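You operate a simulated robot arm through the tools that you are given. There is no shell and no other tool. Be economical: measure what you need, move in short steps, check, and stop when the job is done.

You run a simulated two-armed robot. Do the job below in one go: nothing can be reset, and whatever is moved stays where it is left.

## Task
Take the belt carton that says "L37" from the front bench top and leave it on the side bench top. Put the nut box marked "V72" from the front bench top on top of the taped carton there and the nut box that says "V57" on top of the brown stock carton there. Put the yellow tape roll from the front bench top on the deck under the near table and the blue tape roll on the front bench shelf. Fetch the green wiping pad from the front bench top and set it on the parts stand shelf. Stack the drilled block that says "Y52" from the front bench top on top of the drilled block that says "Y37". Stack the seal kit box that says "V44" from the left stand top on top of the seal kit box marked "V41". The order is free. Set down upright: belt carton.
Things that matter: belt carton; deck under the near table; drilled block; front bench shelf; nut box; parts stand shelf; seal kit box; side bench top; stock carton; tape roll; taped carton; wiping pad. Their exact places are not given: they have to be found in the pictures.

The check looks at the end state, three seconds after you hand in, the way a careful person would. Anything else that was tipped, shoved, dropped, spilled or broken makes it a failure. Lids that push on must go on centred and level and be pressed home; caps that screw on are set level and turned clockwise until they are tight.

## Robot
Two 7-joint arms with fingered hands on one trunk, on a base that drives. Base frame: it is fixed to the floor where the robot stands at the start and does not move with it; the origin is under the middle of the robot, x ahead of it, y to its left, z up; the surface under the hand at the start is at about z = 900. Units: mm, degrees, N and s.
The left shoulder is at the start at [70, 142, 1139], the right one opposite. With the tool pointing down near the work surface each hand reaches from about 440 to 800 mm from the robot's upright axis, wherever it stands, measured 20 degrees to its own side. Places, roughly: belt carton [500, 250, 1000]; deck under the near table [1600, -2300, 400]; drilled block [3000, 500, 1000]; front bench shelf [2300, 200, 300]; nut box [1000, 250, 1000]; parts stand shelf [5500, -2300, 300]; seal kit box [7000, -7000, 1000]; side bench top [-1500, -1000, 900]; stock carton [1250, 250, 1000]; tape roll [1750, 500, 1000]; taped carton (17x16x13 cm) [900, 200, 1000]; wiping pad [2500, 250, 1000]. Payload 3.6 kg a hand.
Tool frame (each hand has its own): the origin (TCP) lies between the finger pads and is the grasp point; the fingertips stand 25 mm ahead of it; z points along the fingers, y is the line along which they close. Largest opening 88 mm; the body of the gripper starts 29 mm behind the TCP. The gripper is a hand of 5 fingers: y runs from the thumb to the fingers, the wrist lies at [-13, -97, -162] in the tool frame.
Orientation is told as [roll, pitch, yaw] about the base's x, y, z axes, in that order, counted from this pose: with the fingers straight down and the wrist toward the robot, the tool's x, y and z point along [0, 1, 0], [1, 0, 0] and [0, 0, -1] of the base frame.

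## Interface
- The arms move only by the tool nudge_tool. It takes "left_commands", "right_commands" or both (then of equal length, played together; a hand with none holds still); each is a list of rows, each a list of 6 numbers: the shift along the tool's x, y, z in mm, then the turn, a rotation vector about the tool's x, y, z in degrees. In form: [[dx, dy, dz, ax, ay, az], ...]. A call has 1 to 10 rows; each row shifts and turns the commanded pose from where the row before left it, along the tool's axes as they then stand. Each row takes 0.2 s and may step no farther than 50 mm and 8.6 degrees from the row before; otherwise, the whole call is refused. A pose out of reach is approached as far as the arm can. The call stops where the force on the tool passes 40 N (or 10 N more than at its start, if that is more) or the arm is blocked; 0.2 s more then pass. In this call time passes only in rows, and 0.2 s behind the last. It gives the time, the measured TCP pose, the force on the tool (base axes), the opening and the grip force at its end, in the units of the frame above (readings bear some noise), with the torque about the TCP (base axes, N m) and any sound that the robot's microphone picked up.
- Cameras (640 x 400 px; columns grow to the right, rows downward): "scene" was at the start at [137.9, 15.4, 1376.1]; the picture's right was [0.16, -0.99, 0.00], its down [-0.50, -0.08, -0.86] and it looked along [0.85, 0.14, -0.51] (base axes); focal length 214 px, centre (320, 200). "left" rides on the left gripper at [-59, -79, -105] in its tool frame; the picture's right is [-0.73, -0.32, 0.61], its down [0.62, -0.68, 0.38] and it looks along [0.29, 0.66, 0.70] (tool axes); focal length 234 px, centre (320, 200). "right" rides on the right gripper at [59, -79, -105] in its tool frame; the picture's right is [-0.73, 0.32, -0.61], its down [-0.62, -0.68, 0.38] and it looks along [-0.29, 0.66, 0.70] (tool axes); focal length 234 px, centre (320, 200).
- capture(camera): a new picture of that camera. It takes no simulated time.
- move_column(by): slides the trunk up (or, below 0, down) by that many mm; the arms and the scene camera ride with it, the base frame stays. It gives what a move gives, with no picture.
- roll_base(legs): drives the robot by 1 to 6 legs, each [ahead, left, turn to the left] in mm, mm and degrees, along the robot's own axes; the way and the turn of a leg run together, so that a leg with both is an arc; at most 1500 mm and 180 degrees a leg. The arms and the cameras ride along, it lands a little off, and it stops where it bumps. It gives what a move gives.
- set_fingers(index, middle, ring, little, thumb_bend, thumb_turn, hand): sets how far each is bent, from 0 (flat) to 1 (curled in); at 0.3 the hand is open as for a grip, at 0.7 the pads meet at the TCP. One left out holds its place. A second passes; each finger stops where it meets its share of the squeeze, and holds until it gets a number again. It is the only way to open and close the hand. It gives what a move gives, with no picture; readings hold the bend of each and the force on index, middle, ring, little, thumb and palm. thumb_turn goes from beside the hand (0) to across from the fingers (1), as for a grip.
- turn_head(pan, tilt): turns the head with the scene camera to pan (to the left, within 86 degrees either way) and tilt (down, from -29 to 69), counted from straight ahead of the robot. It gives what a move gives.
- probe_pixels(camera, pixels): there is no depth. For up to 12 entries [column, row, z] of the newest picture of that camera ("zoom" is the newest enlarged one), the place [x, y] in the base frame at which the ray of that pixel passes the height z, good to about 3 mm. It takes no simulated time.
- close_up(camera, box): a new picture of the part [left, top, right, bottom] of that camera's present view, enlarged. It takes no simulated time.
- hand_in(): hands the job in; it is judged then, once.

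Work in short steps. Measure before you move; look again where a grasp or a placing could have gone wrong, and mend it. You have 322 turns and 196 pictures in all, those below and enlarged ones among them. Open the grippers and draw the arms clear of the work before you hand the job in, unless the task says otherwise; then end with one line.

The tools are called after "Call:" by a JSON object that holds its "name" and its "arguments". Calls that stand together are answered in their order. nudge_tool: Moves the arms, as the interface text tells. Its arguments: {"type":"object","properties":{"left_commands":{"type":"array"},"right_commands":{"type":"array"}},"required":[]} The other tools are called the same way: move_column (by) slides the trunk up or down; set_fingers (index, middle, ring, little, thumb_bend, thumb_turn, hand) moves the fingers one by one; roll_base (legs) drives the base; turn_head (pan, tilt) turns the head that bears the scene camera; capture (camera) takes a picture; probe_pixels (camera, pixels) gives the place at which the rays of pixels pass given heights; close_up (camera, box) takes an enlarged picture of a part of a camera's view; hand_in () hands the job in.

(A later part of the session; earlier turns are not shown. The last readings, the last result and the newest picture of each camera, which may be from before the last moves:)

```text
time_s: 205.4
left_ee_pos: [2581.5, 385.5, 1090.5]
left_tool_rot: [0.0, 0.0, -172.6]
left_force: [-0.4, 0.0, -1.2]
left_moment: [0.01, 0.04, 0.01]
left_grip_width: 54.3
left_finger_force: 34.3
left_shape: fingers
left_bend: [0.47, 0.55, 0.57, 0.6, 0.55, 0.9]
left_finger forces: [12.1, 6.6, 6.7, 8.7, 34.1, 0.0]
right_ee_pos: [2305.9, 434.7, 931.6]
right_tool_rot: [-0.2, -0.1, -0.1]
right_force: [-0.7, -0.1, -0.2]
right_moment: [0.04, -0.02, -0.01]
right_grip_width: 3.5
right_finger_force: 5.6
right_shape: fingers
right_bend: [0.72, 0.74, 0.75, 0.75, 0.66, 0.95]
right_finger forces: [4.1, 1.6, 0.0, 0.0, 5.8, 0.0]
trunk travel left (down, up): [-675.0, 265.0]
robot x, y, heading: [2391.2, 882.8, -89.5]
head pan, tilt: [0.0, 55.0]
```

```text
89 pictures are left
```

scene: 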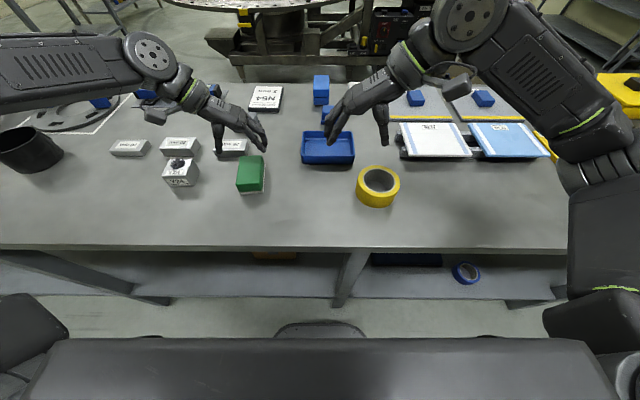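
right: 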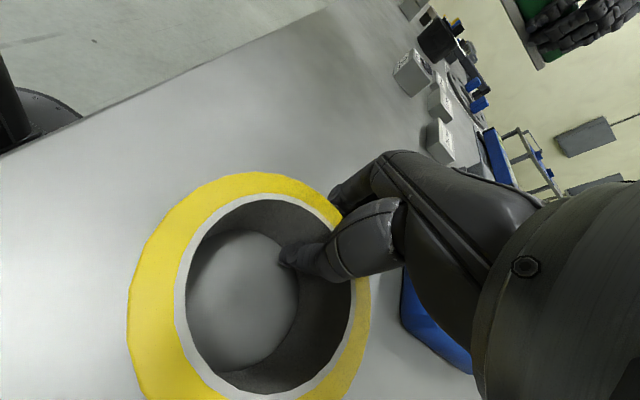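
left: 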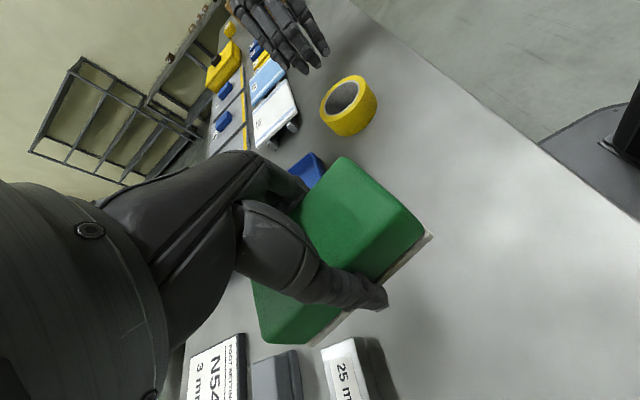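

I tighten while the roll is still held flat by the bench.

Call:
{"name": "set_fingers", "arguments": {"hand": "right", "index": 0.85, "middle": 0.85, "thumb_bend": 0.8}}

Call:
{"name": "nudge_tool", "arguments": {"right_commands": [[0, 0, -15, 0, 0, 0], [0, 0, -25, 0, 0, 0], [0, 0, -40, 0, 0, 0], [0, 0, -40, 0, 0, 0], [0, 0, -40, 0, 0, 0]]}}

Call:
{"name": "capture", "arguments": {"camera": "right"}}

Call:
{"name": "capture", "arguments": {"camera": "scene"}}

```text
time_s: 206.4
left_ee_pos: [2580.7, 384.3, 1092.1]
left_tool_rot: [0.0, 0.0, -172.6]
left_force: [-0.2, 0.0, -0.6]
left_moment: [0.01, 0.02, -0.02]
left_grip_width: 54.8
left_finger_force: 34.4
left_shape: fingers
left_bend: [0.47, 0.55, 0.57, 0.6, 0.55, 0.9]
left_finger forces: [12.1, 6.7, 6.6, 8.7, 34.1, 0.0]
right_ee_pos: [2306.5, 435.0, 932.3]
right_tool_rot: [-0.2, 0.0, -0.1]
right_force: [0.1, 0.3, 0.6]
right_moment: [-0.01, 0.07, 0.03]
right_grip_width: 3.6
right_finger_force: 17.2
right_shape: fingers
right_bend: [0.76, 0.83, 0.75, 0.75, 0.68, 0.92]
right_finger forces: [9.9, 7.6, 0.0, 0.0, 17.2, 0.0]
trunk travel left (down, up): [-675.0, 265.0]
robot x, y, heading: [2395.2, 875.6, -89.4]
head pan, tilt: [0.0, 55.0]
```

```text
time_s: 207.6
left_ee_pos: [2582.2, 385.4, 1091.0]
left_tool_rot: [0.0, 0.0, -172.6]
left_force: [-0.2, 0.1, -1.5]
left_moment: [0.0, -0.01, 0.02]
left_grip_width: 54.5
left_finger_force: 34.3
left_shape: fingers
left_bend: [0.47, 0.55, 0.57, 0.6, 0.55, 0.9]
left_finger forces: [12.2, 6.6, 6.7, 8.7, 34.1, 0.0]
right_ee_pos: [2306.0, 436.1, 1093.6]
right_tool_rot: [-0.2, 0.0, 0.0]
right_force: [1.1, 0.3, -1.5]
right_moment: [-0.03, -0.02, 0.01]
right_grip_width: 3.2
right_finger_force: 18.8
right_shape: fingers
right_bend: [0.76, 0.84, 0.75, 0.75, 0.68, 0.91]
right_finger forces: [11.7, 6.6, 0.1, 0.0, 18.5, 0.0]
trunk travel left (down, up): [-675.0, 265.0]
robot x, y, heading: [2391.9, 877.7, -89.8]
head pan, tilt: [0.0, 55.0]
```

```text
88 pictures are left
```

right: 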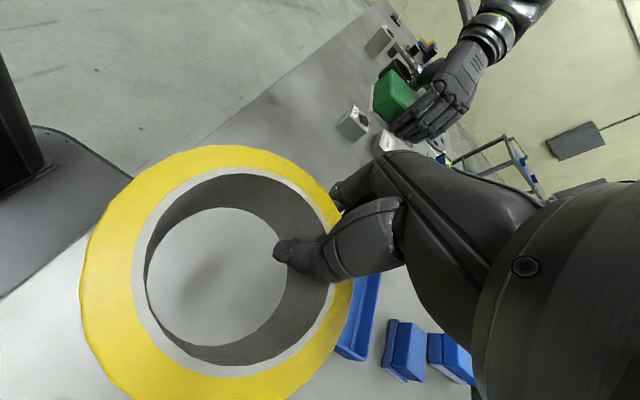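

```text
87 pictures are left
```

scene: 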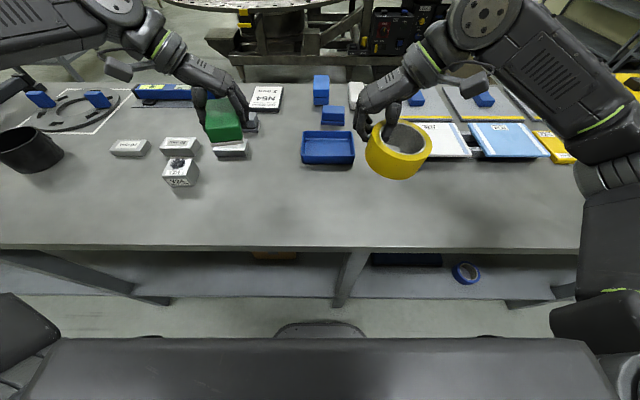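

Both items are held. I back off and go round the near end of the bench toward the near table.

Call:
{"name": "roll_base", "arguments": {"legs": [[-340, 0, 0], [0, -1450, 0], [0, -1450, 0], [1100, 0, 0], [1050, 0, 0]]}}

Call:
{"name": "turn_head", "arguments": {"pan": 50, "tilt": 25}}

Call:
{"name": "capture", "arguments": {"camera": "scene"}}

```text
time_s: 233.4
left_ee_pos: [-248.8, -1456.7, 1091.8]
left_tool_rot: [0.0, 0.0, -172.2]
left_force: [0.2, -0.6, -0.5]
left_moment: [0.02, -0.01, 0.01]
left_grip_width: 54.6
left_finger_force: 34.3
left_shape: fingers
left_bend: [0.47, 0.55, 0.57, 0.6, 0.55, 0.9]
left_finger forces: [12.2, 6.6, 6.6, 8.6, 34.1, 0.0]
right_ee_pos: [-524.2, -1408.9, 1093.3]
right_tool_rot: [-0.3, -0.1, 0.4]
right_force: [0.6, -0.1, -0.7]
right_moment: [-0.04, -0.05, 0.01]
right_grip_width: 3.4
right_finger_force: 18.0
right_shape: fingers
right_bend: [0.76, 0.84, 0.75, 0.75, 0.68, 0.91]
right_finger forces: [11.7, 6.6, 0.0, 0.1, 18.5, 0.1]
trunk travel left (down, up): [-675.0, 265.0]
robot x, y, heading: [-442.0, -964.9, -89.2]
head pan, tilt: [0.0, 55.0]
```

```text
time_s: 234.6
left_ee_pos: [-248.5, -1458.5, 1090.9]
left_tool_rot: [0.0, 0.1, -172.2]
left_force: [0.1, -0.1, -0.2]
left_moment: [-0.01, 0.01, 0.01]
left_grip_width: 54.4
left_finger_force: 34.3
left_shape: fingers
left_bend: [0.47, 0.55, 0.57, 0.6, 0.55, 0.9]
left_finger forces: [12.2, 6.6, 6.7, 8.8, 34.1, 0.0]
right_ee_pos: [-525.5, -1409.6, 1094.7]
right_tool_rot: [-0.2, -0.1, 0.4]
right_force: [0.1, 0.4, -0.8]
right_moment: [-0.04, -0.06, 0.03]
right_grip_width: 3.6
right_finger_force: 18.5
right_shape: fingers
right_bend: [0.76, 0.84, 0.75, 0.75, 0.68, 0.91]
right_finger forces: [11.7, 6.6, 0.0, 0.0, 18.5, 0.1]
trunk travel left (down, up): [-675.0, 265.0]
robot x, y, heading: [-434.5, -968.4, -88.9]
head pan, tilt: [50.0, 25.0]
```

```text
86 pictures are left
```

scene: 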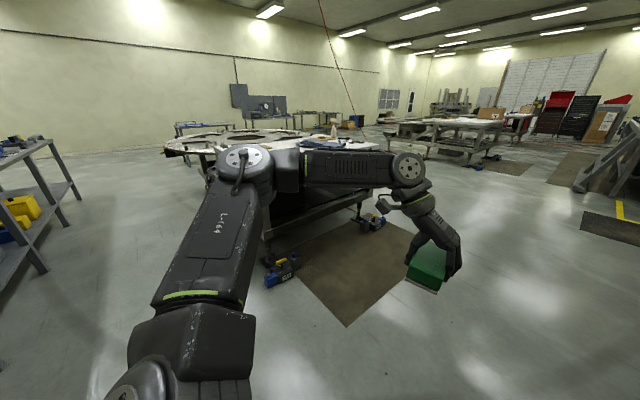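

The arm hides the table. I turn the robot left 55° to face it.

Call:
{"name": "roll_base", "arguments": {"legs": [[0, 0, 55]]}}

Call:
{"name": "turn_head", "arguments": {"pan": 0, "tilt": 20}}

Call:
{"name": "capture", "arguments": {"camera": "scene"}}

```text
time_s: 237.5
left_ee_pos: [75.3, -1088.2, 1091.6]
left_tool_rot: [0.0, -0.1, -116.9]
left_force: [-0.3, -0.4, -0.7]
left_moment: [-0.01, 0.0, -0.02]
left_grip_width: 54.5
left_finger_force: 34.1
left_shape: fingers
left_bend: [0.47, 0.56, 0.57, 0.6, 0.55, 0.9]
left_finger forces: [12.4, 6.6, 6.6, 8.6, 34.1, 0.0]
right_ee_pos: [-123.4, -1288.8, 1093.4]
right_tool_rot: [-0.2, -0.2, 55.6]
right_force: [-0.9, 0.5, -1.5]
right_moment: [0.04, -0.09, -0.01]
right_grip_width: 3.4
right_finger_force: 18.2
right_shape: fingers
right_bend: [0.76, 0.84, 0.75, 0.75, 0.68, 0.91]
right_finger forces: [11.6, 6.5, 0.0, 0.0, 18.4, 0.0]
trunk travel left (down, up): [-675.0, 265.0]
robot x, y, heading: [-438.5, -963.3, -33.5]
head pan, tilt: [50.0, 25.0]
```

```text
time_s: 238.7
left_ee_pos: [73.9, -1088.3, 1090.2]
left_tool_rot: [0.0, 0.1, -117.0]
left_force: [0.8, -0.7, -1.3]
left_moment: [0.01, -0.03, 0.03]
left_grip_width: 54.4
left_finger_force: 33.7
left_shape: fingers
left_bend: [0.47, 0.56, 0.57, 0.6, 0.55, 0.9]
left_finger forces: [12.4, 6.6, 6.6, 8.6, 34.1, 0.1]
right_ee_pos: [-122.6, -1287.8, 1093.2]
right_tool_rot: [-0.3, -0.1, 55.7]
right_force: [0.3, 0.2, -1.2]
right_moment: [0.02, -0.07, -0.03]
right_grip_width: 3.0
right_finger_force: 18.6
right_shape: fingers
right_bend: [0.76, 0.84, 0.75, 0.75, 0.68, 0.91]
right_finger forces: [11.6, 6.5, 0.0, 0.1, 18.4, 0.1]
trunk travel left (down, up): [-675.0, 265.0]
robot x, y, heading: [-439.2, -968.0, -33.5]
head pan, tilt: [0.0, 20.0]
```

```text
85 pictures are left
```

scene: 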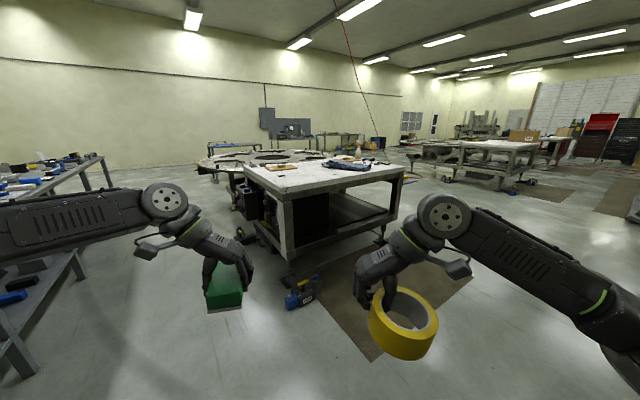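

The near table's open side faces right-front. I probe its legs, top and deck edge, and enlarge.

Call:
{"name": "probe_pixels", "arguments": {"camera": "scene", "pixels": [[292, 283, 0], [382, 242, 0], [285, 200, 850], [402, 172, 850], [243, 168, 850], [300, 290, 100], [292, 258, 300], [388, 212, 400]]}}

Call:
{"name": "close_up", "arguments": {"camera": "scene", "box": [220, 140, 420, 310]}}

```text
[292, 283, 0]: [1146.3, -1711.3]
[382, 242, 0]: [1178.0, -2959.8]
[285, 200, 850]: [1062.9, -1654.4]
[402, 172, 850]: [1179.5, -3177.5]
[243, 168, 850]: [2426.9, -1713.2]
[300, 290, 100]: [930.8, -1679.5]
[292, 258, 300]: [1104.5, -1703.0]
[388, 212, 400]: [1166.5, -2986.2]
```

```text
2.35 times, centred on (320, 225) of scene
```

zoom: 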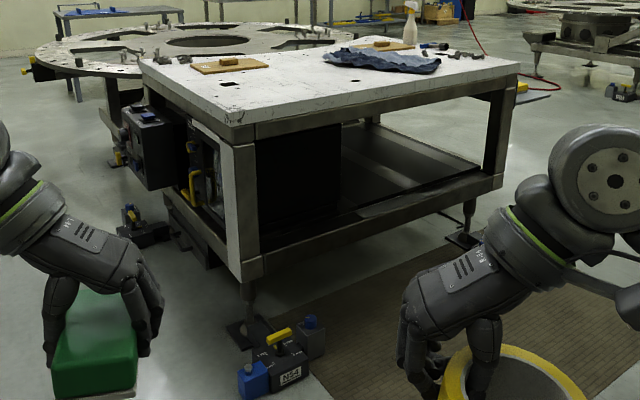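

Table spans x≈1110–2400, y≈-1690..-3100; the open deck side faces -x around y≈-2700. I drive to (450,-2700) facing +x.

Call:
{"name": "roll_base", "arguments": {"legs": [[846, -459, 0], [846, -460, 33.5]]}}

Call:
{"name": "turn_head", "arguments": {"pan": 0, "tilt": 35}}

Call:
{"name": "capture", "arguments": {"camera": "scene"}}

```text
time_s: 245.4
left_ee_pos: [570.8, -2076.5, 1090.2]
left_tool_rot: [0.0, 0.0, -108.9]
left_force: [0.4, -0.3, -0.4]
left_moment: [0.03, 0.0, -0.02]
left_grip_width: 54.4
left_finger_force: 34.4
left_shape: fingers
left_bend: [0.47, 0.56, 0.57, 0.6, 0.55, 0.9]
left_finger forces: [12.6, 6.5, 6.7, 8.5, 34.0, 0.0]
right_ee_pos: [403.1, -2300.8, 1093.0]
right_tool_rot: [-0.1, 0.1, 63.7]
right_force: [0.6, -0.1, -1.7]
right_moment: [0.03, -0.05, 0.03]
right_grip_width: 3.2
right_finger_force: 18.4
right_shape: fingers
right_bend: [0.76, 0.84, 0.75, 0.75, 0.69, 0.91]
right_finger forces: [11.4, 6.8, 0.1, 0.0, 18.5, 0.1]
trunk travel left (down, up): [-675.0, 265.0]
robot x, y, heading: [44.9, -2025.4, -25.6]
head pan, tilt: [0.0, 20.0]
stopped in leg 2: the robot was blocked; the commanded pose is now the measured one
```

```text
time_s: 246.1
left_ee_pos: [568.2, -2079.8, 1091.2]
left_tool_rot: [0.0, 0.1, -109.0]
left_force: [-1.1, -0.6, -1.5]
left_moment: [0.07, 0.04, 0.01]
left_grip_width: 54.2
left_finger_force: 33.2
left_shape: fingers
left_bend: [0.47, 0.56, 0.57, 0.6, 0.55, 0.9]
left_finger forces: [12.6, 6.4, 6.5, 8.5, 34.0, 0.1]
right_ee_pos: [401.4, -2304.6, 1092.9]
right_tool_rot: [-0.2, -0.2, 63.6]
right_force: [0.1, 0.1, -1.2]
right_moment: [0.01, -0.09, 0.0]
right_grip_width: 3.3
right_finger_force: 18.4
right_shape: fingers
right_bend: [0.76, 0.84, 0.75, 0.75, 0.69, 0.91]
right_finger forces: [11.6, 6.6, 0.0, 0.0, 18.5, 0.0]
trunk travel left (down, up): [-675.0, 265.0]
robot x, y, heading: [42.8, -2023.5, -25.7]
head pan, tilt: [0.0, 35.0]
```

```text
83 pictures are left
```

scene: 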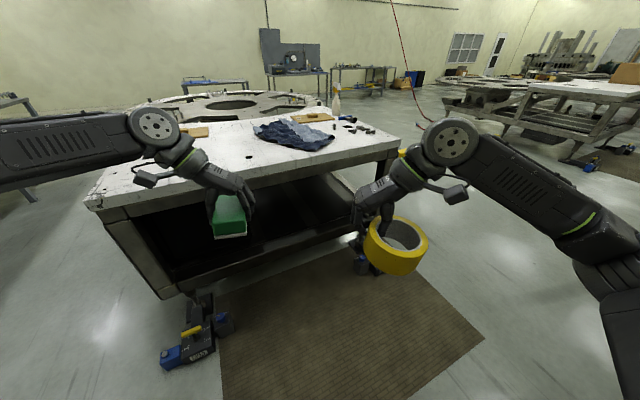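

The base was blocked at (43,-2024). I probe what is near: the floor tool, mat and table leg.

Call:
{"name": "probe_pixels", "arguments": {"camera": "scene", "pixels": [[195, 360, 0], [215, 395, 0], [180, 297, 0], [160, 297, 300], [95, 205, 850], [385, 150, 850], [480, 340, 0], [362, 270, 0], [165, 360, 0], [225, 330, 0], [347, 232, 0]]}}

Call:
{"name": "turn_head", "arguments": {"pan": 0, "tilt": 69}}

Call:
{"name": "capture", "arguments": {"camera": "scene"}}

```text
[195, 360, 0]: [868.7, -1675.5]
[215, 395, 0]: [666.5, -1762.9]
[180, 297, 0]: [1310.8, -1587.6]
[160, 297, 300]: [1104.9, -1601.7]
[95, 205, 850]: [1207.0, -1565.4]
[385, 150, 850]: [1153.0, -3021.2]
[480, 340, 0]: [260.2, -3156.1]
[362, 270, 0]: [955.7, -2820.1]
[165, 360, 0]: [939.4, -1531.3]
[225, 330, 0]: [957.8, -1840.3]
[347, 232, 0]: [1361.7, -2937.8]
```

```text
time_s: 247.1
left_ee_pos: [568.8, -2078.8, 1092.2]
left_tool_rot: [-0.1, -0.1, -109.0]
left_force: [-0.1, 0.2, -1.2]
left_moment: [-0.01, 0.02, -0.01]
left_grip_width: 54.5
left_finger_force: 33.7
left_shape: fingers
left_bend: [0.47, 0.56, 0.57, 0.6, 0.55, 0.9]
left_finger forces: [12.7, 6.5, 6.5, 8.4, 34.0, 0.1]
right_ee_pos: [402.5, -2303.0, 1092.7]
right_tool_rot: [-0.3, 0.0, 63.6]
right_force: [-0.3, -0.5, -1.6]
right_moment: [0.05, -0.09, 0.01]
right_grip_width: 3.3
right_finger_force: 18.3
right_shape: fingers
right_bend: [0.76, 0.84, 0.75, 0.75, 0.69, 0.91]
right_finger forces: [11.6, 6.6, 0.0, 0.0, 18.3, 0.1]
trunk travel left (down, up): [-675.0, 265.0]
robot x, y, heading: [44.4, -2026.8, -26.0]
head pan, tilt: [0.0, 68.8]
```

```text
82 pictures are left
```

scene: 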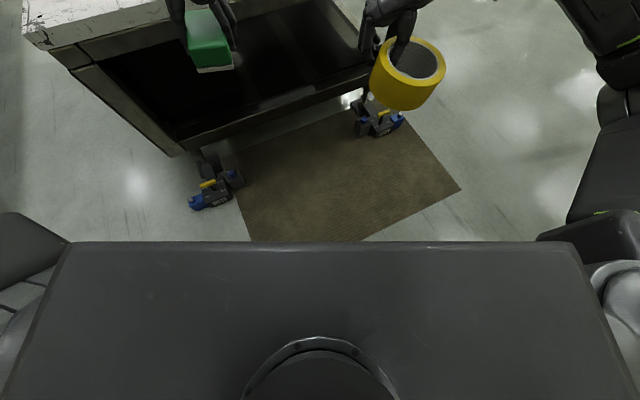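

I probe the mat's corners; the base probably bumped it.

Call:
{"name": "probe_pixels", "arguments": {"camera": "scene", "pixels": [[250, 240, 0], [365, 240, 0], [460, 188, 0], [405, 115, 0], [235, 150, 0], [210, 200, 50], [380, 130, 50], [180, 155, 200], [370, 70, 350]]}}

```text
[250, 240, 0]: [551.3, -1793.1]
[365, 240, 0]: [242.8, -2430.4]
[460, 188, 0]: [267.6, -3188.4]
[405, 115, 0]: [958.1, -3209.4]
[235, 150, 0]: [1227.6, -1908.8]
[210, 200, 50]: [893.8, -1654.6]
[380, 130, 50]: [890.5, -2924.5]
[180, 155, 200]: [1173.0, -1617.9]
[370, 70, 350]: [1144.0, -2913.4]
```

The mat (x≈240–950, y≈-1800..-3200) seems to block the base. I go round it to look at the table's -y side.

Call:
{"name": "roll_base", "arguments": {"legs": [[-150, 0, 0], [0, 0, 26], [0, -1450, 0], [0, -450, 0]]}}

Call:
{"name": "turn_head", "arguments": {"pan": 0, "tilt": 20}}

Call:
{"name": "capture", "arguments": {"camera": "scene"}}

```text
time_s: 258.8
left_ee_pos: [415.1, -3647.5, 1090.8]
left_tool_rot: [0.0, -0.1, -82.6]
left_force: [0.1, 0.3, -0.9]
left_moment: [0.03, -0.01, 0.0]
left_grip_width: 54.4
left_finger_force: 34.4
left_shape: fingers
left_bend: [0.47, 0.56, 0.57, 0.6, 0.55, 0.9]
left_finger forces: [12.7, 6.4, 6.5, 8.3, 33.8, 0.0]
right_ee_pos: [363.6, -3923.2, 1093.4]
right_tool_rot: [-0.1, 0.0, 90.0]
right_force: [-0.2, 0.6, -1.7]
right_moment: [0.07, -0.06, -0.01]
right_grip_width: 2.8
right_finger_force: 18.5
right_shape: fingers
right_bend: [0.76, 0.84, 0.75, 0.75, 0.69, 0.91]
right_finger forces: [11.6, 6.5, 0.1, 0.0, 18.3, 0.1]
trunk travel left (down, up): [-675.0, 265.0]
robot x, y, heading: [-79.2, -3834.7, 0.5]
head pan, tilt: [0.0, 68.8]
```

```text
time_s: 260.0
left_ee_pos: [415.6, -3647.5, 1091.8]
left_tool_rot: [0.0, 0.1, -82.5]
left_force: [0.0, 0.6, -0.7]
left_moment: [-0.02, -0.01, -0.03]
left_grip_width: 54.6
left_finger_force: 33.7
left_shape: fingers
left_bend: [0.47, 0.56, 0.57, 0.6, 0.55, 0.9]
left_finger forces: [12.7, 6.4, 6.5, 8.4, 34.0, 0.1]
right_ee_pos: [365.2, -3924.1, 1093.4]
right_tool_rot: [-0.1, -0.2, 90.1]
right_force: [0.3, 0.5, -2.0]
right_moment: [0.06, -0.08, 0.02]
right_grip_width: 3.1
right_finger_force: 17.5
right_shape: fingers
right_bend: [0.76, 0.84, 0.75, 0.75, 0.69, 0.91]
right_finger forces: [11.5, 6.5, 0.1, 0.1, 18.3, 0.0]
trunk travel left (down, up): [-675.0, 265.0]
robot x, y, heading: [-76.1, -3837.0, 0.7]
head pan, tilt: [0.0, 20.0]
```

```text
81 pictures are left
```

scene: 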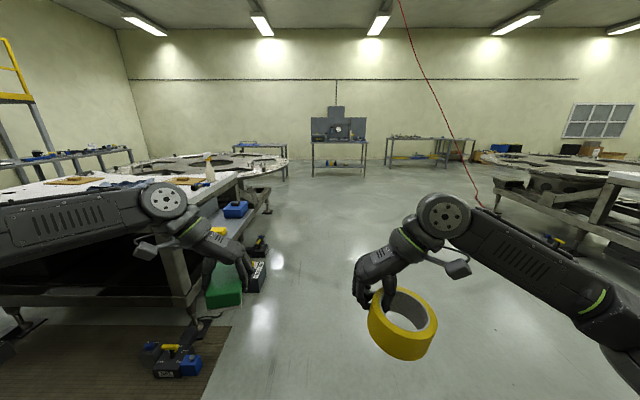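

The aisle south of the table is clear and its deck is open there. I drive along and turn to face it.

Call:
{"name": "roll_base", "arguments": {"legs": [[1450, 0, 0], [350, 0, 0], [0, 0, 89.5]]}}

Call:
{"name": "turn_head", "arguments": {"pan": 0, "tilt": 30}}

Call:
{"name": "capture", "arguments": {"camera": "scene"}}

```text
time_s: 272.9
left_ee_pos: [1534.0, -3318.8, 1090.8]
left_tool_rot: [0.0, 0.0, 7.4]
left_force: [-1.0, -0.3, -0.8]
left_moment: [-0.03, 0.01, 0.0]
left_grip_width: 54.4
left_finger_force: 33.9
left_shape: fingers
left_bend: [0.47, 0.56, 0.57, 0.6, 0.55, 0.9]
left_finger forces: [12.7, 6.4, 6.4, 8.2, 33.7, 0.0]
right_ee_pos: [1809.1, -3370.2, 1093.8]
right_tool_rot: [-0.2, -0.1, -180.0]
right_force: [0.1, 0.0, -1.8]
right_moment: [0.06, 0.07, 0.01]
right_grip_width: 3.3
right_finger_force: 17.3
right_shape: fingers
right_bend: [0.76, 0.84, 0.75, 0.75, 0.69, 0.91]
right_finger forces: [11.3, 6.3, 0.0, 0.1, 17.9, 0.0]
trunk travel left (down, up): [-675.0, 265.0]
robot x, y, heading: [1718.4, -3810.6, 90.6]
head pan, tilt: [0.0, 20.0]
```

```text
time_s: 273.6
left_ee_pos: [1532.6, -3318.9, 1091.3]
left_tool_rot: [0.0, 0.0, 7.3]
left_force: [-0.5, -0.7, -1.4]
left_moment: [-0.04, -0.04, 0.0]
left_grip_width: 54.3
left_finger_force: 33.7
left_shape: fingers
left_bend: [0.47, 0.56, 0.57, 0.6, 0.55, 0.9]
left_finger forces: [12.7, 6.4, 6.4, 8.3, 33.7, 0.0]
right_ee_pos: [1808.9, -3371.2, 1094.5]
right_tool_rot: [-0.3, 0.0, -179.9]
right_force: [0.1, 0.0, -2.5]
right_moment: [0.05, 0.08, 0.03]
right_grip_width: 3.3
right_finger_force: 17.7
right_shape: fingers
right_bend: [0.76, 0.84, 0.75, 0.75, 0.69, 0.91]
right_finger forces: [11.3, 6.2, 0.1, 0.0, 17.9, 0.1]
trunk travel left (down, up): [-675.0, 265.0]
robot x, y, heading: [1719.5, -3816.6, 90.9]
head pan, tilt: [0.0, 30.0]
```

```text
80 pictures are left
```

scene: 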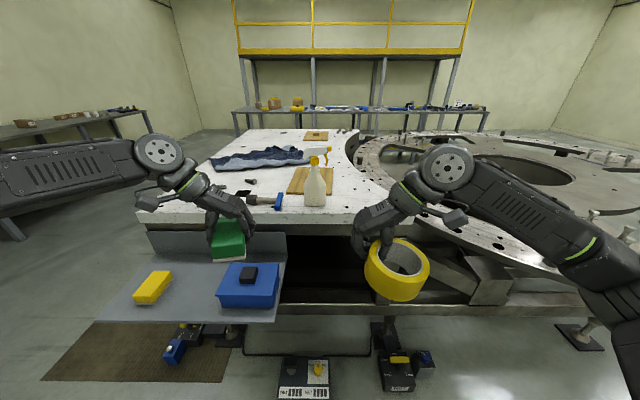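

A side tray with boxes projects at left; the dark deck opening lies in the middle. I back off 350 mm and lower the trunk to look under.

Call:
{"name": "roll_base", "arguments": {"legs": [[-400, 0, 0]]}}

Call:
{"name": "move_column", "arguments": {"by": -400}}

Call:
{"name": "turn_head", "arguments": {"pan": 0, "tilt": 18}}

Call:
{"name": "capture", "arguments": {"camera": "scene"}}

```text
time_s: 276.1
left_ee_pos: [1538.2, -3720.4, 1090.6]
left_tool_rot: [0.0, 0.1, 7.4]
left_force: [0.1, -0.2, -1.1]
left_moment: [0.0, 0.03, 0.02]
left_grip_width: 54.2
left_finger_force: 33.8
left_shape: fingers
left_bend: [0.47, 0.56, 0.57, 0.6, 0.55, 0.9]
left_finger forces: [12.6, 6.5, 6.4, 8.2, 33.7, 0.1]
right_ee_pos: [1812.4, -3771.9, 1092.0]
right_tool_rot: [-0.2, -0.1, -180.1]
right_force: [-0.4, 0.7, -2.1]
right_moment: [0.09, 0.05, -0.03]
right_grip_width: 3.2
right_finger_force: 18.7
right_shape: fingers
right_bend: [0.76, 0.84, 0.75, 0.75, 0.69, 0.91]
right_finger forces: [11.5, 6.2, 0.0, 0.0, 17.8, 0.0]
trunk travel left (down, up): [-675.0, 265.0]
robot x, y, heading: [1724.9, -4218.5, 90.7]
head pan, tilt: [0.0, 30.0]
```

```text
time_s: 279.9
left_ee_pos: [1537.8, -3720.9, 691.3]
left_tool_rot: [0.0, 0.1, 7.4]
left_force: [0.3, 0.0, -1.2]
left_moment: [0.02, 0.0, -0.03]
left_grip_width: 54.4
left_finger_force: 33.6
left_shape: fingers
left_bend: [0.47, 0.56, 0.57, 0.6, 0.55, 0.9]
left_finger forces: [12.8, 6.4, 6.6, 8.3, 33.7, 0.0]
right_ee_pos: [1812.7, -3772.3, 693.0]
right_tool_rot: [-0.2, -0.1, -180.0]
right_force: [0.1, 0.2, -2.4]
right_moment: [0.03, 0.08, -0.01]
right_grip_width: 2.8
right_finger_force: 17.4
right_shape: fingers
right_bend: [0.76, 0.84, 0.75, 0.75, 0.69, 0.91]
right_finger forces: [11.5, 6.2, 0.1, 0.1, 18.0, 0.0]
trunk travel left (down, up): [-275.0, 665.0]
robot x, y, heading: [1725.1, -4216.8, 90.7]
head pan, tilt: [0.0, 30.0]
```

```text
time_s: 280.6
left_ee_pos: [1537.9, -3721.2, 691.7]
left_tool_rot: [0.1, 0.0, 7.4]
left_force: [-0.2, -0.5, -0.9]
left_moment: [0.03, -0.03, 0.01]
left_grip_width: 54.5
left_finger_force: 33.4
left_shape: fingers
left_bend: [0.47, 0.56, 0.57, 0.6, 0.55, 0.9]
left_finger forces: [12.8, 6.3, 6.5, 8.2, 33.7, 0.0]
right_ee_pos: [1812.9, -3772.4, 693.9]
right_tool_rot: [-0.3, -0.1, -179.9]
right_force: [0.2, -0.4, -2.0]
right_moment: [0.04, 0.06, 0.0]
right_grip_width: 3.1
right_finger_force: 17.8
right_shape: fingers
right_bend: [0.76, 0.84, 0.75, 0.75, 0.69, 0.91]
right_finger forces: [11.6, 6.2, 0.1, 0.0, 18.1, 0.0]
trunk travel left (down, up): [-275.0, 665.0]
robot x, y, heading: [1721.9, -4215.3, 90.6]
head pan, tilt: [0.0, 18.0]
```

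```text
79 pictures are left
```

scene: 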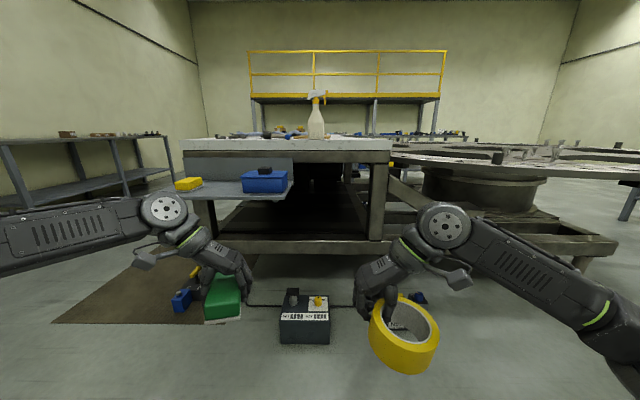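

Call:
{"name": "close_up", "arguments": {"camera": "scene", "box": [170, 125, 430, 290]}}

Call:
{"name": "probe_pixels", "arguments": {"camera": "scene", "pixels": [[378, 150, 850], [183, 148, 850], [280, 145, 850], [375, 240, 400], [300, 247, 350], [300, 247, 400], [290, 192, 650], [305, 340, 0], [305, 290, 120], [192, 305, 0]]}}

```text
2.42 times, centred on (300, 208) of scene
```

zoom: 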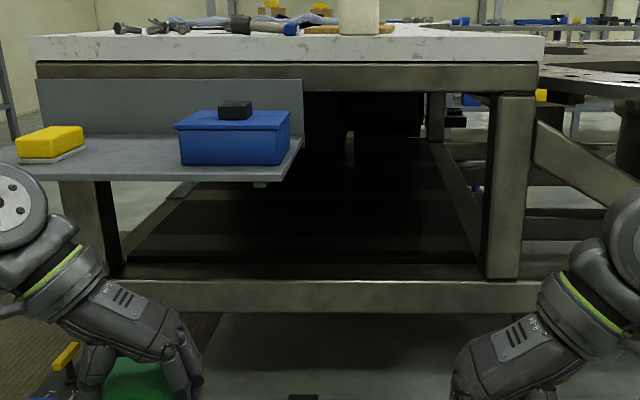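

```text
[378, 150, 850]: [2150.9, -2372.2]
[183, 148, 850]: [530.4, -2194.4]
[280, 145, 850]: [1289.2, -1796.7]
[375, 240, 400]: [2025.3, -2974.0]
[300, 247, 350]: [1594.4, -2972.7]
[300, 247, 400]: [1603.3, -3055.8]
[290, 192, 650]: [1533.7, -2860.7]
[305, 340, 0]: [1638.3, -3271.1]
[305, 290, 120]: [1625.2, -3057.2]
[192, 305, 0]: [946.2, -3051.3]
```

Deck lies behind the front rail (y≈-3030, z≈350–400), open between the tray (x<1600) and the right leg (x≈2000). The left arm must be kept off the tray, so I swing it out to the robot's left side.

Call:
{"name": "nudge_tool", "arguments": {"left_commands": [[-25, -33, 0, 0, 0, 0], [-25, -33, 0, 0, 0, 0], [-25, -33, 0, 0, 0, 0], [-25, -33, 0, 0, 0, 0], [-25, -33, 0, 0, 0, 0], [-25, -33, 0, 0, 0, 0], [-25, -33, 0, 0, 0, 0], [-25, -33, 0, 0, 0, 0]]}}

Call:
{"name": "probe_pixels", "arguments": {"camera": "scene", "pixels": [[278, 200, 550], [278, 200, 600], [278, 200, 650], [290, 185, 600], [295, 183, 650], [215, 240, 380], [370, 235, 380], [225, 232, 380], [360, 200, 380]]}}

```text
time_s: 282.4
left_ee_pos: [1301.1, -3953.6, 690.0]
left_tool_rot: [0.0, -0.2, 7.4]
left_force: [0.2, 0.1, -0.9]
left_moment: [0.02, -0.01, -0.02]
left_grip_width: 54.0
left_finger_force: 31.7
left_shape: fingers
left_bend: [0.47, 0.56, 0.58, 0.61, 0.55, 0.9]
left_finger forces: [12.9, 6.0, 6.2, 7.4, 32.4, 0.0]
right_ee_pos: [1813.3, -3772.8, 693.5]
right_tool_rot: [-0.2, -0.1, -180.0]
right_force: [-1.1, 0.1, -1.9]
right_moment: [0.0, 0.06, -0.01]
right_grip_width: 3.1
right_finger_force: 17.9
right_shape: fingers
right_bend: [0.76, 0.84, 0.75, 0.75, 0.69, 0.91]
right_finger forces: [11.5, 6.2, 0.1, 0.1, 18.1, 0.0]
trunk travel left (down, up): [-275.0, 665.0]
robot x, y, heading: [1727.5, -4215.9, 90.4]
head pan, tilt: [0.0, 18.0]
```

```text
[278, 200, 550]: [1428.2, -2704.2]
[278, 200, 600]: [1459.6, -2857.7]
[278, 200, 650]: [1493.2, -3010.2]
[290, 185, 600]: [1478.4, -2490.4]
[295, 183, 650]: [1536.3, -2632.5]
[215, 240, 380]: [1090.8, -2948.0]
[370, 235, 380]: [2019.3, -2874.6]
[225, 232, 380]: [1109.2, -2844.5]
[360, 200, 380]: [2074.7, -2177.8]
```

I pull the left hand further back, lower the trunk 200 mm more, and drive toward the opening, staying short of the floor box.

Call:
{"name": "nudge_tool", "arguments": {"left_commands": [[-40, 0, 0, 0, 0, 0], [-40, 0, 0, 0, 0, 0], [-40, 0, 0, 0, 0, 0]]}}

Call:
{"name": "move_column", "arguments": {"by": -190}}

Call:
{"name": "roll_base", "arguments": {"legs": [[450, 107, 0]]}}

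Call:
{"name": "turn_head", "arguments": {"pan": 0, "tilt": 30}}

Call:
{"name": "capture", "arguments": {"camera": "scene"}}

```text
time_s: 283.2
left_ee_pos: [1319.5, -4055.9, 673.9]
left_tool_rot: [0.0, 0.0, 7.4]
left_force: [-0.2, -0.1, -0.2]
left_moment: [0.01, -0.01, 0.02]
left_grip_width: 54.2
left_finger_force: 32.2
left_shape: fingers
left_bend: [0.47, 0.57, 0.58, 0.61, 0.55, 0.9]
left_finger forces: [13.2, 5.8, 6.1, 7.3, 32.3, 0.0]
left hand out of reach, approached as far as the arm can: row 3
right_ee_pos: [1813.4, -3772.1, 694.2]
right_tool_rot: [-0.2, -0.1, -180.0]
right_force: [0.2, 0.3, -1.8]
right_moment: [0.03, 0.07, -0.01]
right_grip_width: 3.1
right_finger_force: 18.2
right_shape: fingers
right_bend: [0.76, 0.84, 0.75, 0.75, 0.69, 0.91]
right_finger forces: [11.6, 6.2, 0.0, 0.0, 17.9, 0.1]
trunk travel left (down, up): [-275.0, 665.0]
robot x, y, heading: [1726.0, -4214.0, 90.6]
head pan, tilt: [0.0, 18.0]
```

```text
time_s: 285.3
left_ee_pos: [1319.2, -4055.7, 483.0]
left_tool_rot: [0.1, 0.0, 7.3]
left_force: [-0.9, 0.1, -1.1]
left_moment: [-0.02, -0.05, 0.03]
left_grip_width: 54.3
left_finger_force: 32.2
left_shape: fingers
left_bend: [0.47, 0.57, 0.58, 0.61, 0.55, 0.9]
left_finger forces: [13.1, 5.8, 6.0, 7.3, 32.2, 0.0]
right_ee_pos: [1813.6, -3772.0, 503.6]
right_tool_rot: [-0.3, -0.1, -179.9]
right_force: [-0.2, 0.3, -1.6]
right_moment: [0.03, 0.09, 0.0]
right_grip_width: 2.9
right_finger_force: 17.8
right_shape: fingers
right_bend: [0.76, 0.84, 0.75, 0.75, 0.69, 0.91]
right_finger forces: [11.7, 6.3, 0.0, 0.0, 17.9, 0.1]
trunk travel left (down, up): [-85.0, 855.0]
robot x, y, heading: [1728.5, -4216.1, 90.3]
head pan, tilt: [0.0, 18.0]
```

```text
time_s: 288.1
left_ee_pos: [1207.7, -3615.1, 483.2]
left_tool_rot: [-0.1, -0.1, 7.7]
left_force: [0.1, -0.6, 0.0]
left_moment: [0.0, 0.0, 0.01]
left_grip_width: 54.5
left_finger_force: 32.6
left_shape: fingers
left_bend: [0.47, 0.57, 0.58, 0.61, 0.55, 0.9]
left_finger forces: [13.1, 5.7, 6.1, 7.4, 32.2, 0.0]
right_ee_pos: [1699.1, -3329.7, 504.0]
right_tool_rot: [-0.2, -0.1, -179.8]
right_force: [-0.4, -0.4, -1.5]
right_moment: [0.05, 0.08, 0.02]
right_grip_width: 3.1
right_finger_force: 17.8
right_shape: fingers
right_bend: [0.76, 0.84, 0.75, 0.75, 0.69, 0.91]
right_finger forces: [11.6, 6.2, 0.0, 0.0, 18.2, 0.1]
trunk travel left (down, up): [-85.0, 855.0]
robot x, y, heading: [1615.5, -3775.4, 90.6]
head pan, tilt: [0.0, 18.0]
```

```text
time_s: 288.8
left_ee_pos: [1207.6, -3616.5, 483.1]
left_tool_rot: [0.0, -0.1, 7.5]
left_force: [0.8, 0.0, -1.3]
left_moment: [0.02, 0.0, -0.02]
left_grip_width: 53.8
left_finger_force: 32.2
left_shape: fingers
left_bend: [0.47, 0.57, 0.58, 0.61, 0.55, 0.9]
left_finger forces: [13.1, 5.7, 6.0, 7.3, 32.3, 0.0]
right_ee_pos: [1699.4, -3331.0, 502.7]
right_tool_rot: [-0.2, -0.2, -179.9]
right_force: [-0.8, 0.2, -2.1]
right_moment: [0.05, 0.08, 0.02]
right_grip_width: 2.9
right_finger_force: 18.1
right_shape: fingers
right_bend: [0.76, 0.84, 0.75, 0.75, 0.69, 0.91]
right_finger forces: [11.6, 6.2, 0.0, 0.1, 18.1, 0.0]
trunk travel left (down, up): [-85.0, 855.0]
robot x, y, heading: [1613.0, -3774.5, 90.4]
head pan, tilt: [0.0, 30.0]
```

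```text
77 pictures are left
```

scene: 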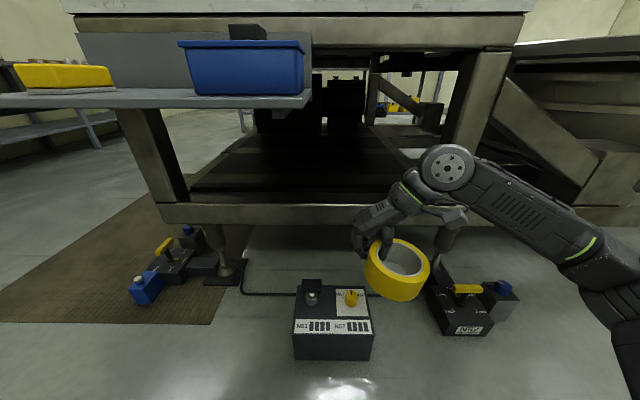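

I probe the floor box, rail and deck in this view.

Call:
{"name": "probe_pixels", "arguments": {"camera": "scene", "pixels": [[333, 360, 0], [295, 357, 0], [371, 357, 0], [300, 204, 400], [300, 204, 380], [300, 190, 380], [470, 204, 400], [158, 204, 400], [225, 283, 0], [440, 335, 0], [310, 107, 740], [400, 282, 480]]}}

Call:
{"name": "close_up", "arguments": {"camera": "scene", "box": [180, 100, 500, 300]}}

```text
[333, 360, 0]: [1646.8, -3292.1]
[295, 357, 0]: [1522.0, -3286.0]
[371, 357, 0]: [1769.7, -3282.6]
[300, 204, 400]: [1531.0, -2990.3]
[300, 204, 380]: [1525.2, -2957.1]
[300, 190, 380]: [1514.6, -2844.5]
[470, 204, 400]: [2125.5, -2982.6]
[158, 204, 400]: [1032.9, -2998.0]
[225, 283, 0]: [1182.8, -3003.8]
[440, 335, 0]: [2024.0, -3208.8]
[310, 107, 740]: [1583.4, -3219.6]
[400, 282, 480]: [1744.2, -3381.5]
```

```text
2.00 times, centred on (340, 200) of scene
```

zoom: 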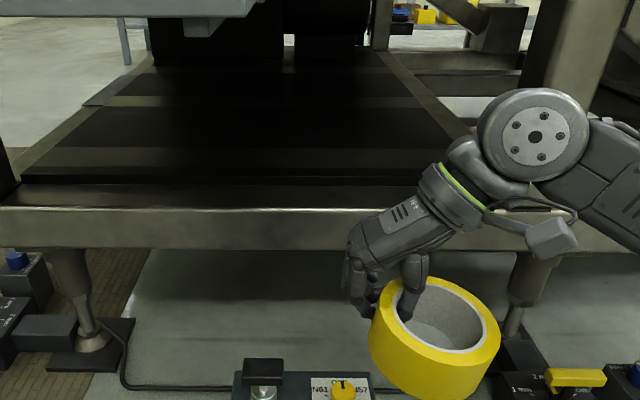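

Rail top z≈400 at y≈-2990, floor box front at y≈-3287. I drive 210 mm in and extend the right hand 265 mm.

Call:
{"name": "roll_base", "arguments": {"legs": [[210, 0, 0]]}}

Call:
{"name": "nudge_tool", "arguments": {"right_commands": [[-45, 0, 0, 0, 0, 0], [-45, 0, 0, 0, 0, 0], [-45, 0, 0, 0, 0, 0], [-45, 0, 0, 0, 0, 0], [-45, 0, 0, 0, 0, 0], [-40, 0, 0, 0, 0, 0]]}}

Call:
{"name": "capture", "arguments": {"camera": "scene"}}

Call:
{"name": "capture", "arguments": {"camera": "right"}}

```text
time_s: 290.6
left_ee_pos: [1204.5, -3408.7, 483.1]
left_tool_rot: [0.0, 0.0, 7.6]
left_force: [-0.6, 0.0, -0.4]
left_moment: [-0.01, 0.0, 0.0]
left_grip_width: 54.6
left_finger_force: 31.9
left_shape: fingers
left_bend: [0.47, 0.57, 0.58, 0.61, 0.55, 0.9]
left_finger forces: [13.0, 5.8, 5.9, 7.2, 32.3, 0.0]
right_ee_pos: [1696.6, -3122.8, 503.3]
right_tool_rot: [-0.2, 0.0, -179.6]
right_force: [0.2, -0.4, -2.1]
right_moment: [0.04, 0.03, 0.02]
right_grip_width: 3.0
right_finger_force: 17.8
right_shape: fingers
right_bend: [0.76, 0.84, 0.75, 0.75, 0.69, 0.91]
right_finger forces: [11.7, 6.2, 0.0, 0.0, 18.1, 0.0]
trunk travel left (down, up): [-85.0, 855.0]
robot x, y, heading: [1610.0, -3566.7, 91.0]
head pan, tilt: [0.0, 30.0]
stopped in leg 1: the robot was blocked; the commanded pose is now the measured one
```

```text
time_s: 292.0
left_ee_pos: [1204.6, -3407.4, 483.9]
left_tool_rot: [-0.1, 0.1, 7.6]
left_force: [0.6, 0.3, -1.6]
left_moment: [-0.03, 0.03, 0.03]
left_grip_width: 54.4
left_finger_force: 32.6
left_shape: fingers
left_bend: [0.47, 0.57, 0.58, 0.61, 0.55, 0.9]
left_finger forces: [13.2, 5.7, 6.0, 7.4, 32.3, 0.0]
right_ee_pos: [1694.2, -2922.6, 493.3]
right_tool_rot: [-0.3, 0.0, -179.7]
right_force: [-0.2, 0.5, -1.8]
right_moment: [0.05, 0.05, -0.02]
right_grip_width: 2.8
right_finger_force: 18.4
right_shape: fingers
right_bend: [0.76, 0.85, 0.75, 0.75, 0.7, 0.91]
right_finger forces: [12.5, 5.5, 0.0, 0.1, 18.3, 0.0]
right hand out of reach, approached as far as the arm can: row 5, 6
trunk travel left (down, up): [-85.0, 855.0]
robot x, y, heading: [1612.4, -3564.5, 90.7]
head pan, tilt: [0.0, 30.0]
```

```text
75 pictures are left
```

scene: 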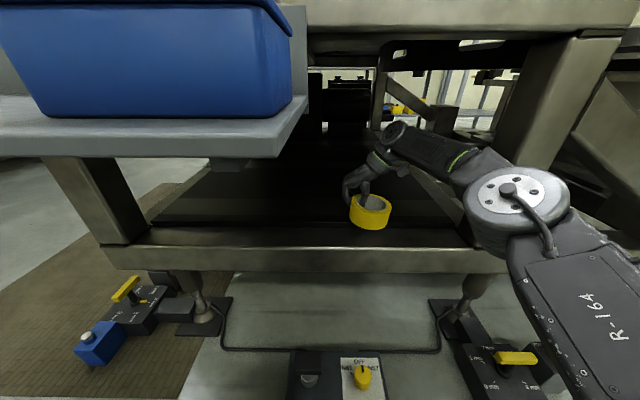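

```text
74 pictures are left
```

right: 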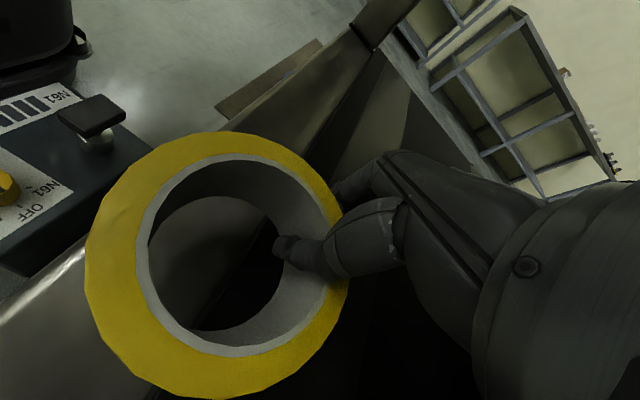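

The reach ends with the ring over the rail. I turn the hand to point its wrist behind it (gains reach), then extend further.

Call:
{"name": "nudge_tool", "arguments": {"right_commands": [[0, 0, 0, 0, 0, 8.5], [0, 0, 0, 0, 0, 8.5], [0, 0, 0, 0, 0, 8.5], [0, 0, 0, 0, 0, 8.5], [0, 0, 0, 0, 0, 8.5], [0, 0, 0, 0, 0, 8.5], [0, 0, 0, 0, 0, 8.5], [0, 0, 0, 0, 0, 8.5], [0, 0, 0, 0, 0, 8.5], [0, 0, 0, 0, 0, 8.5]]}}

Call:
{"name": "nudge_tool", "arguments": {"right_commands": [[0, 35, 0, 0, 0, 0], [0, 35, 0, 0, 0, 0], [0, 25, 0, 0, 0, 0]]}}

Call:
{"name": "close_up", "arguments": {"camera": "scene", "box": [240, 120, 480, 280]}}

Call:
{"name": "capture", "arguments": {"camera": "right"}}

```text
time_s: 294.2
left_ee_pos: [1203.2, -3407.3, 483.5]
left_tool_rot: [-0.1, 0.0, 7.6]
left_force: [-0.2, -0.7, -1.9]
left_moment: [-0.01, -0.02, 0.0]
left_grip_width: 54.1
left_finger_force: 32.3
left_shape: fingers
left_bend: [0.47, 0.57, 0.58, 0.61, 0.55, 0.9]
left_finger forces: [13.2, 5.9, 6.0, 7.3, 32.2, 0.0]
right_ee_pos: [1693.8, -2922.8, 494.3]
right_tool_rot: [0.1, -0.2, 95.0]
right_force: [-0.8, -0.1, -1.5]
right_moment: [0.09, -0.09, 0.03]
right_grip_width: 2.3
right_finger_force: 17.9
right_shape: fingers
right_bend: [0.76, 0.85, 0.75, 0.75, 0.7, 0.91]
right_finger forces: [12.3, 5.7, 0.0, 0.0, 18.3, 0.0]
trunk travel left (down, up): [-85.0, 855.0]
robot x, y, heading: [1608.3, -3564.2, 91.0]
head pan, tilt: [0.0, 30.0]
```

```text
time_s: 295.0
left_ee_pos: [1204.7, -3407.3, 484.3]
left_tool_rot: [0.0, 0.0, 7.7]
left_force: [-0.4, 0.5, -0.8]
left_moment: [0.0, -0.01, -0.01]
left_grip_width: 54.2
left_finger_force: 32.1
left_shape: fingers
left_bend: [0.47, 0.57, 0.58, 0.61, 0.55, 0.9]
left_finger forces: [13.2, 5.8, 6.1, 7.3, 32.2, 0.0]
right_ee_pos: [1683.4, -2828.2, 494.7]
right_tool_rot: [-0.1, -0.2, 95.3]
right_force: [-0.3, 0.1, -1.3]
right_moment: [0.03, -0.05, 0.03]
right_grip_width: 2.3
right_finger_force: 17.9
right_shape: fingers
right_bend: [0.76, 0.85, 0.75, 0.75, 0.71, 0.91]
right_finger forces: [12.8, 5.6, 0.0, 0.1, 18.5, 0.0]
trunk travel left (down, up): [-85.0, 855.0]
robot x, y, heading: [1612.5, -3567.6, 91.0]
head pan, tilt: [0.0, 30.0]
```

```text
2.50 times, centred on (360, 200) of scene
```

zoom: 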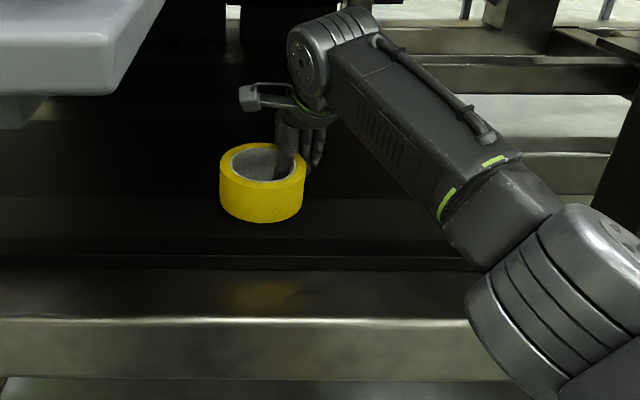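

```text
72 pictures are left
```

right: 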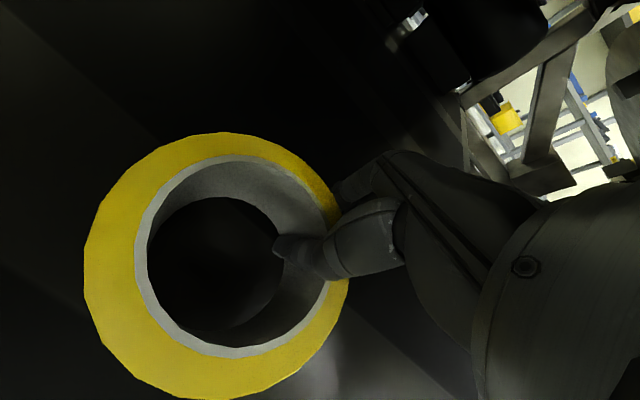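

The ring is just past the rail's inner edge. I extend 25 mm more and lower gently.

Call:
{"name": "nudge_tool", "arguments": {"right_commands": [[0, 25, 5, 0, 0, 0], [0, 0, 15, 0, 0, 0], [0, 0, 10, 0, 0, 0]]}}

Call:
{"name": "close_up", "arguments": {"camera": "scene", "box": [260, 140, 420, 260]}}

```text
time_s: 295.8
left_ee_pos: [1203.2, -3408.4, 484.5]
left_tool_rot: [0.0, 0.0, 7.6]
left_force: [0.1, -0.3, -0.9]
left_moment: [0.03, -0.03, 0.0]
left_grip_width: 54.3
left_finger_force: 32.1
left_shape: fingers
left_bend: [0.47, 0.57, 0.58, 0.61, 0.55, 0.9]
left_finger forces: [13.2, 5.8, 6.0, 7.3, 32.2, 0.0]
right_ee_pos: [1682.9, -2815.3, 466.1]
right_tool_rot: [0.1, -0.4, 95.3]
right_force: [0.2, 1.9, 5.5]
right_moment: [-0.37, -0.01, 0.03]
right_grip_width: 2.7
right_finger_force: 20.7
right_shape: fingers
right_bend: [0.76, 0.85, 0.75, 0.75, 0.7, 0.9]
right_finger forces: [10.8, 9.0, 0.1, 0.0, 21.8, 0.0]
right hand out of reach, approached as far as the arm can: row 1
trunk travel left (down, up): [-85.0, 855.0]
robot x, y, heading: [1613.8, -3560.6, 90.6]
head pan, tilt: [0.0, 30.0]
```

```text
3.33 times, centred on (340, 200) of scene
```

zoom: 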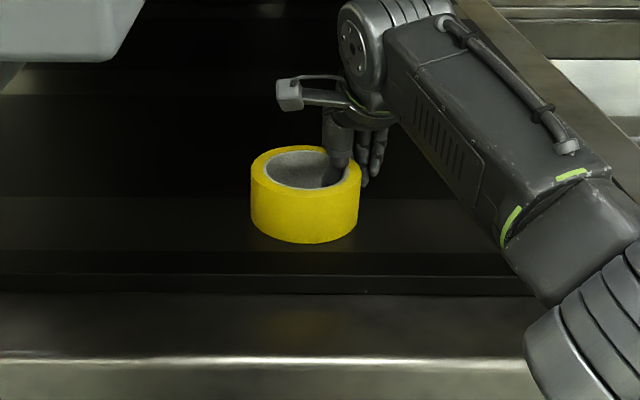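

Contact with the deck (force +5.5 N); the ring stands inside the deck edge. I press 3 mm and release.

Call:
{"name": "nudge_tool", "arguments": {"right_commands": [[0, 0, 3, 0, 0, 0], [0, 0, 2, 0, 0, 0]]}}

Call:
{"name": "set_fingers", "arguments": {"hand": "right", "index": 0.45, "middle": 0.45, "ring": 0.45, "little": 0.45, "thumb_bend": 0.45}}

Call:
{"name": "close_up", "arguments": {"camera": "scene", "box": [260, 140, 420, 260]}}

```text
time_s: 296.4
left_ee_pos: [1203.6, -3409.7, 484.2]
left_tool_rot: [0.2, 0.0, 7.6]
left_force: [0.4, -1.0, -1.0]
left_moment: [-0.01, 0.01, 0.01]
left_grip_width: 54.0
left_finger_force: 32.4
left_shape: fingers
left_bend: [0.47, 0.57, 0.58, 0.61, 0.55, 0.9]
left_finger forces: [13.2, 5.9, 5.9, 7.3, 32.4, 0.1]
right_ee_pos: [1682.4, -2815.7, 466.2]
right_tool_rot: [-0.1, -0.7, 95.3]
right_force: [1.5, 5.4, 27.0]
right_moment: [-0.77, 0.07, 0.05]
right_grip_width: 2.4
right_finger_force: 30.6
right_shape: fingers
right_bend: [0.76, 0.86, 0.75, 0.75, 0.7, 0.9]
right_finger forces: [12.7, 9.6, 0.1, 0.0, 38.4, 0.0]
trunk travel left (down, up): [-85.0, 855.0]
robot x, y, heading: [1613.2, -3562.7, 90.8]
head pan, tilt: [0.0, 30.0]
```

```text
time_s: 297.4
left_ee_pos: [1204.7, -3409.2, 483.2]
left_tool_rot: [0.2, 0.0, 7.5]
left_force: [0.5, -0.1, -0.5]
left_moment: [0.0, -0.03, -0.01]
left_grip_width: 54.3
left_finger_force: 32.0
left_shape: fingers
left_bend: [0.47, 0.57, 0.58, 0.61, 0.55, 0.9]
left_finger forces: [13.1, 5.7, 6.0, 7.3, 32.3, 0.0]
right_ee_pos: [1681.5, -2815.7, 466.8]
right_tool_rot: [0.1, -0.9, 95.3]
right_force: [-1.0, 1.5, 18.1]
right_moment: [0.2, -0.03, 0.01]
right_grip_width: 51.3
right_finger_force: 9.0
right_shape: fingers
right_bend: [0.45, 0.45, 0.45, 0.45, 0.46, 0.97]
right_finger forces: [0.2, 11.7, 0.0, 0.0, 5.9, 0.0]
trunk travel left (down, up): [-85.0, 855.0]
robot x, y, heading: [1608.4, -3566.8, 90.9]
head pan, tilt: [0.0, 30.0]
stopped (right hand): the force on the tool passed its limit at 40 N (the readings are from after the stop); the commanded pose is now the measured one
```

```text
3.33 times, centred on (340, 200) of scene
```

zoom: 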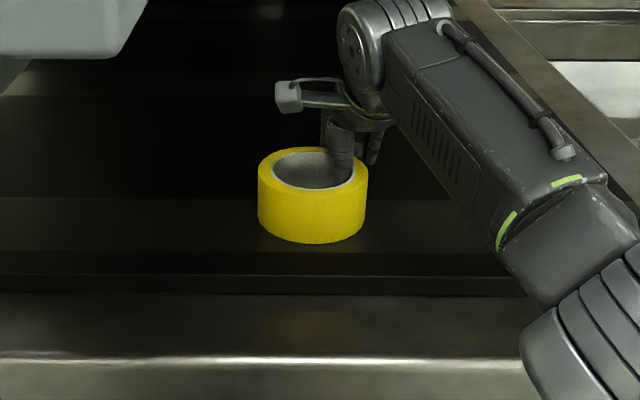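

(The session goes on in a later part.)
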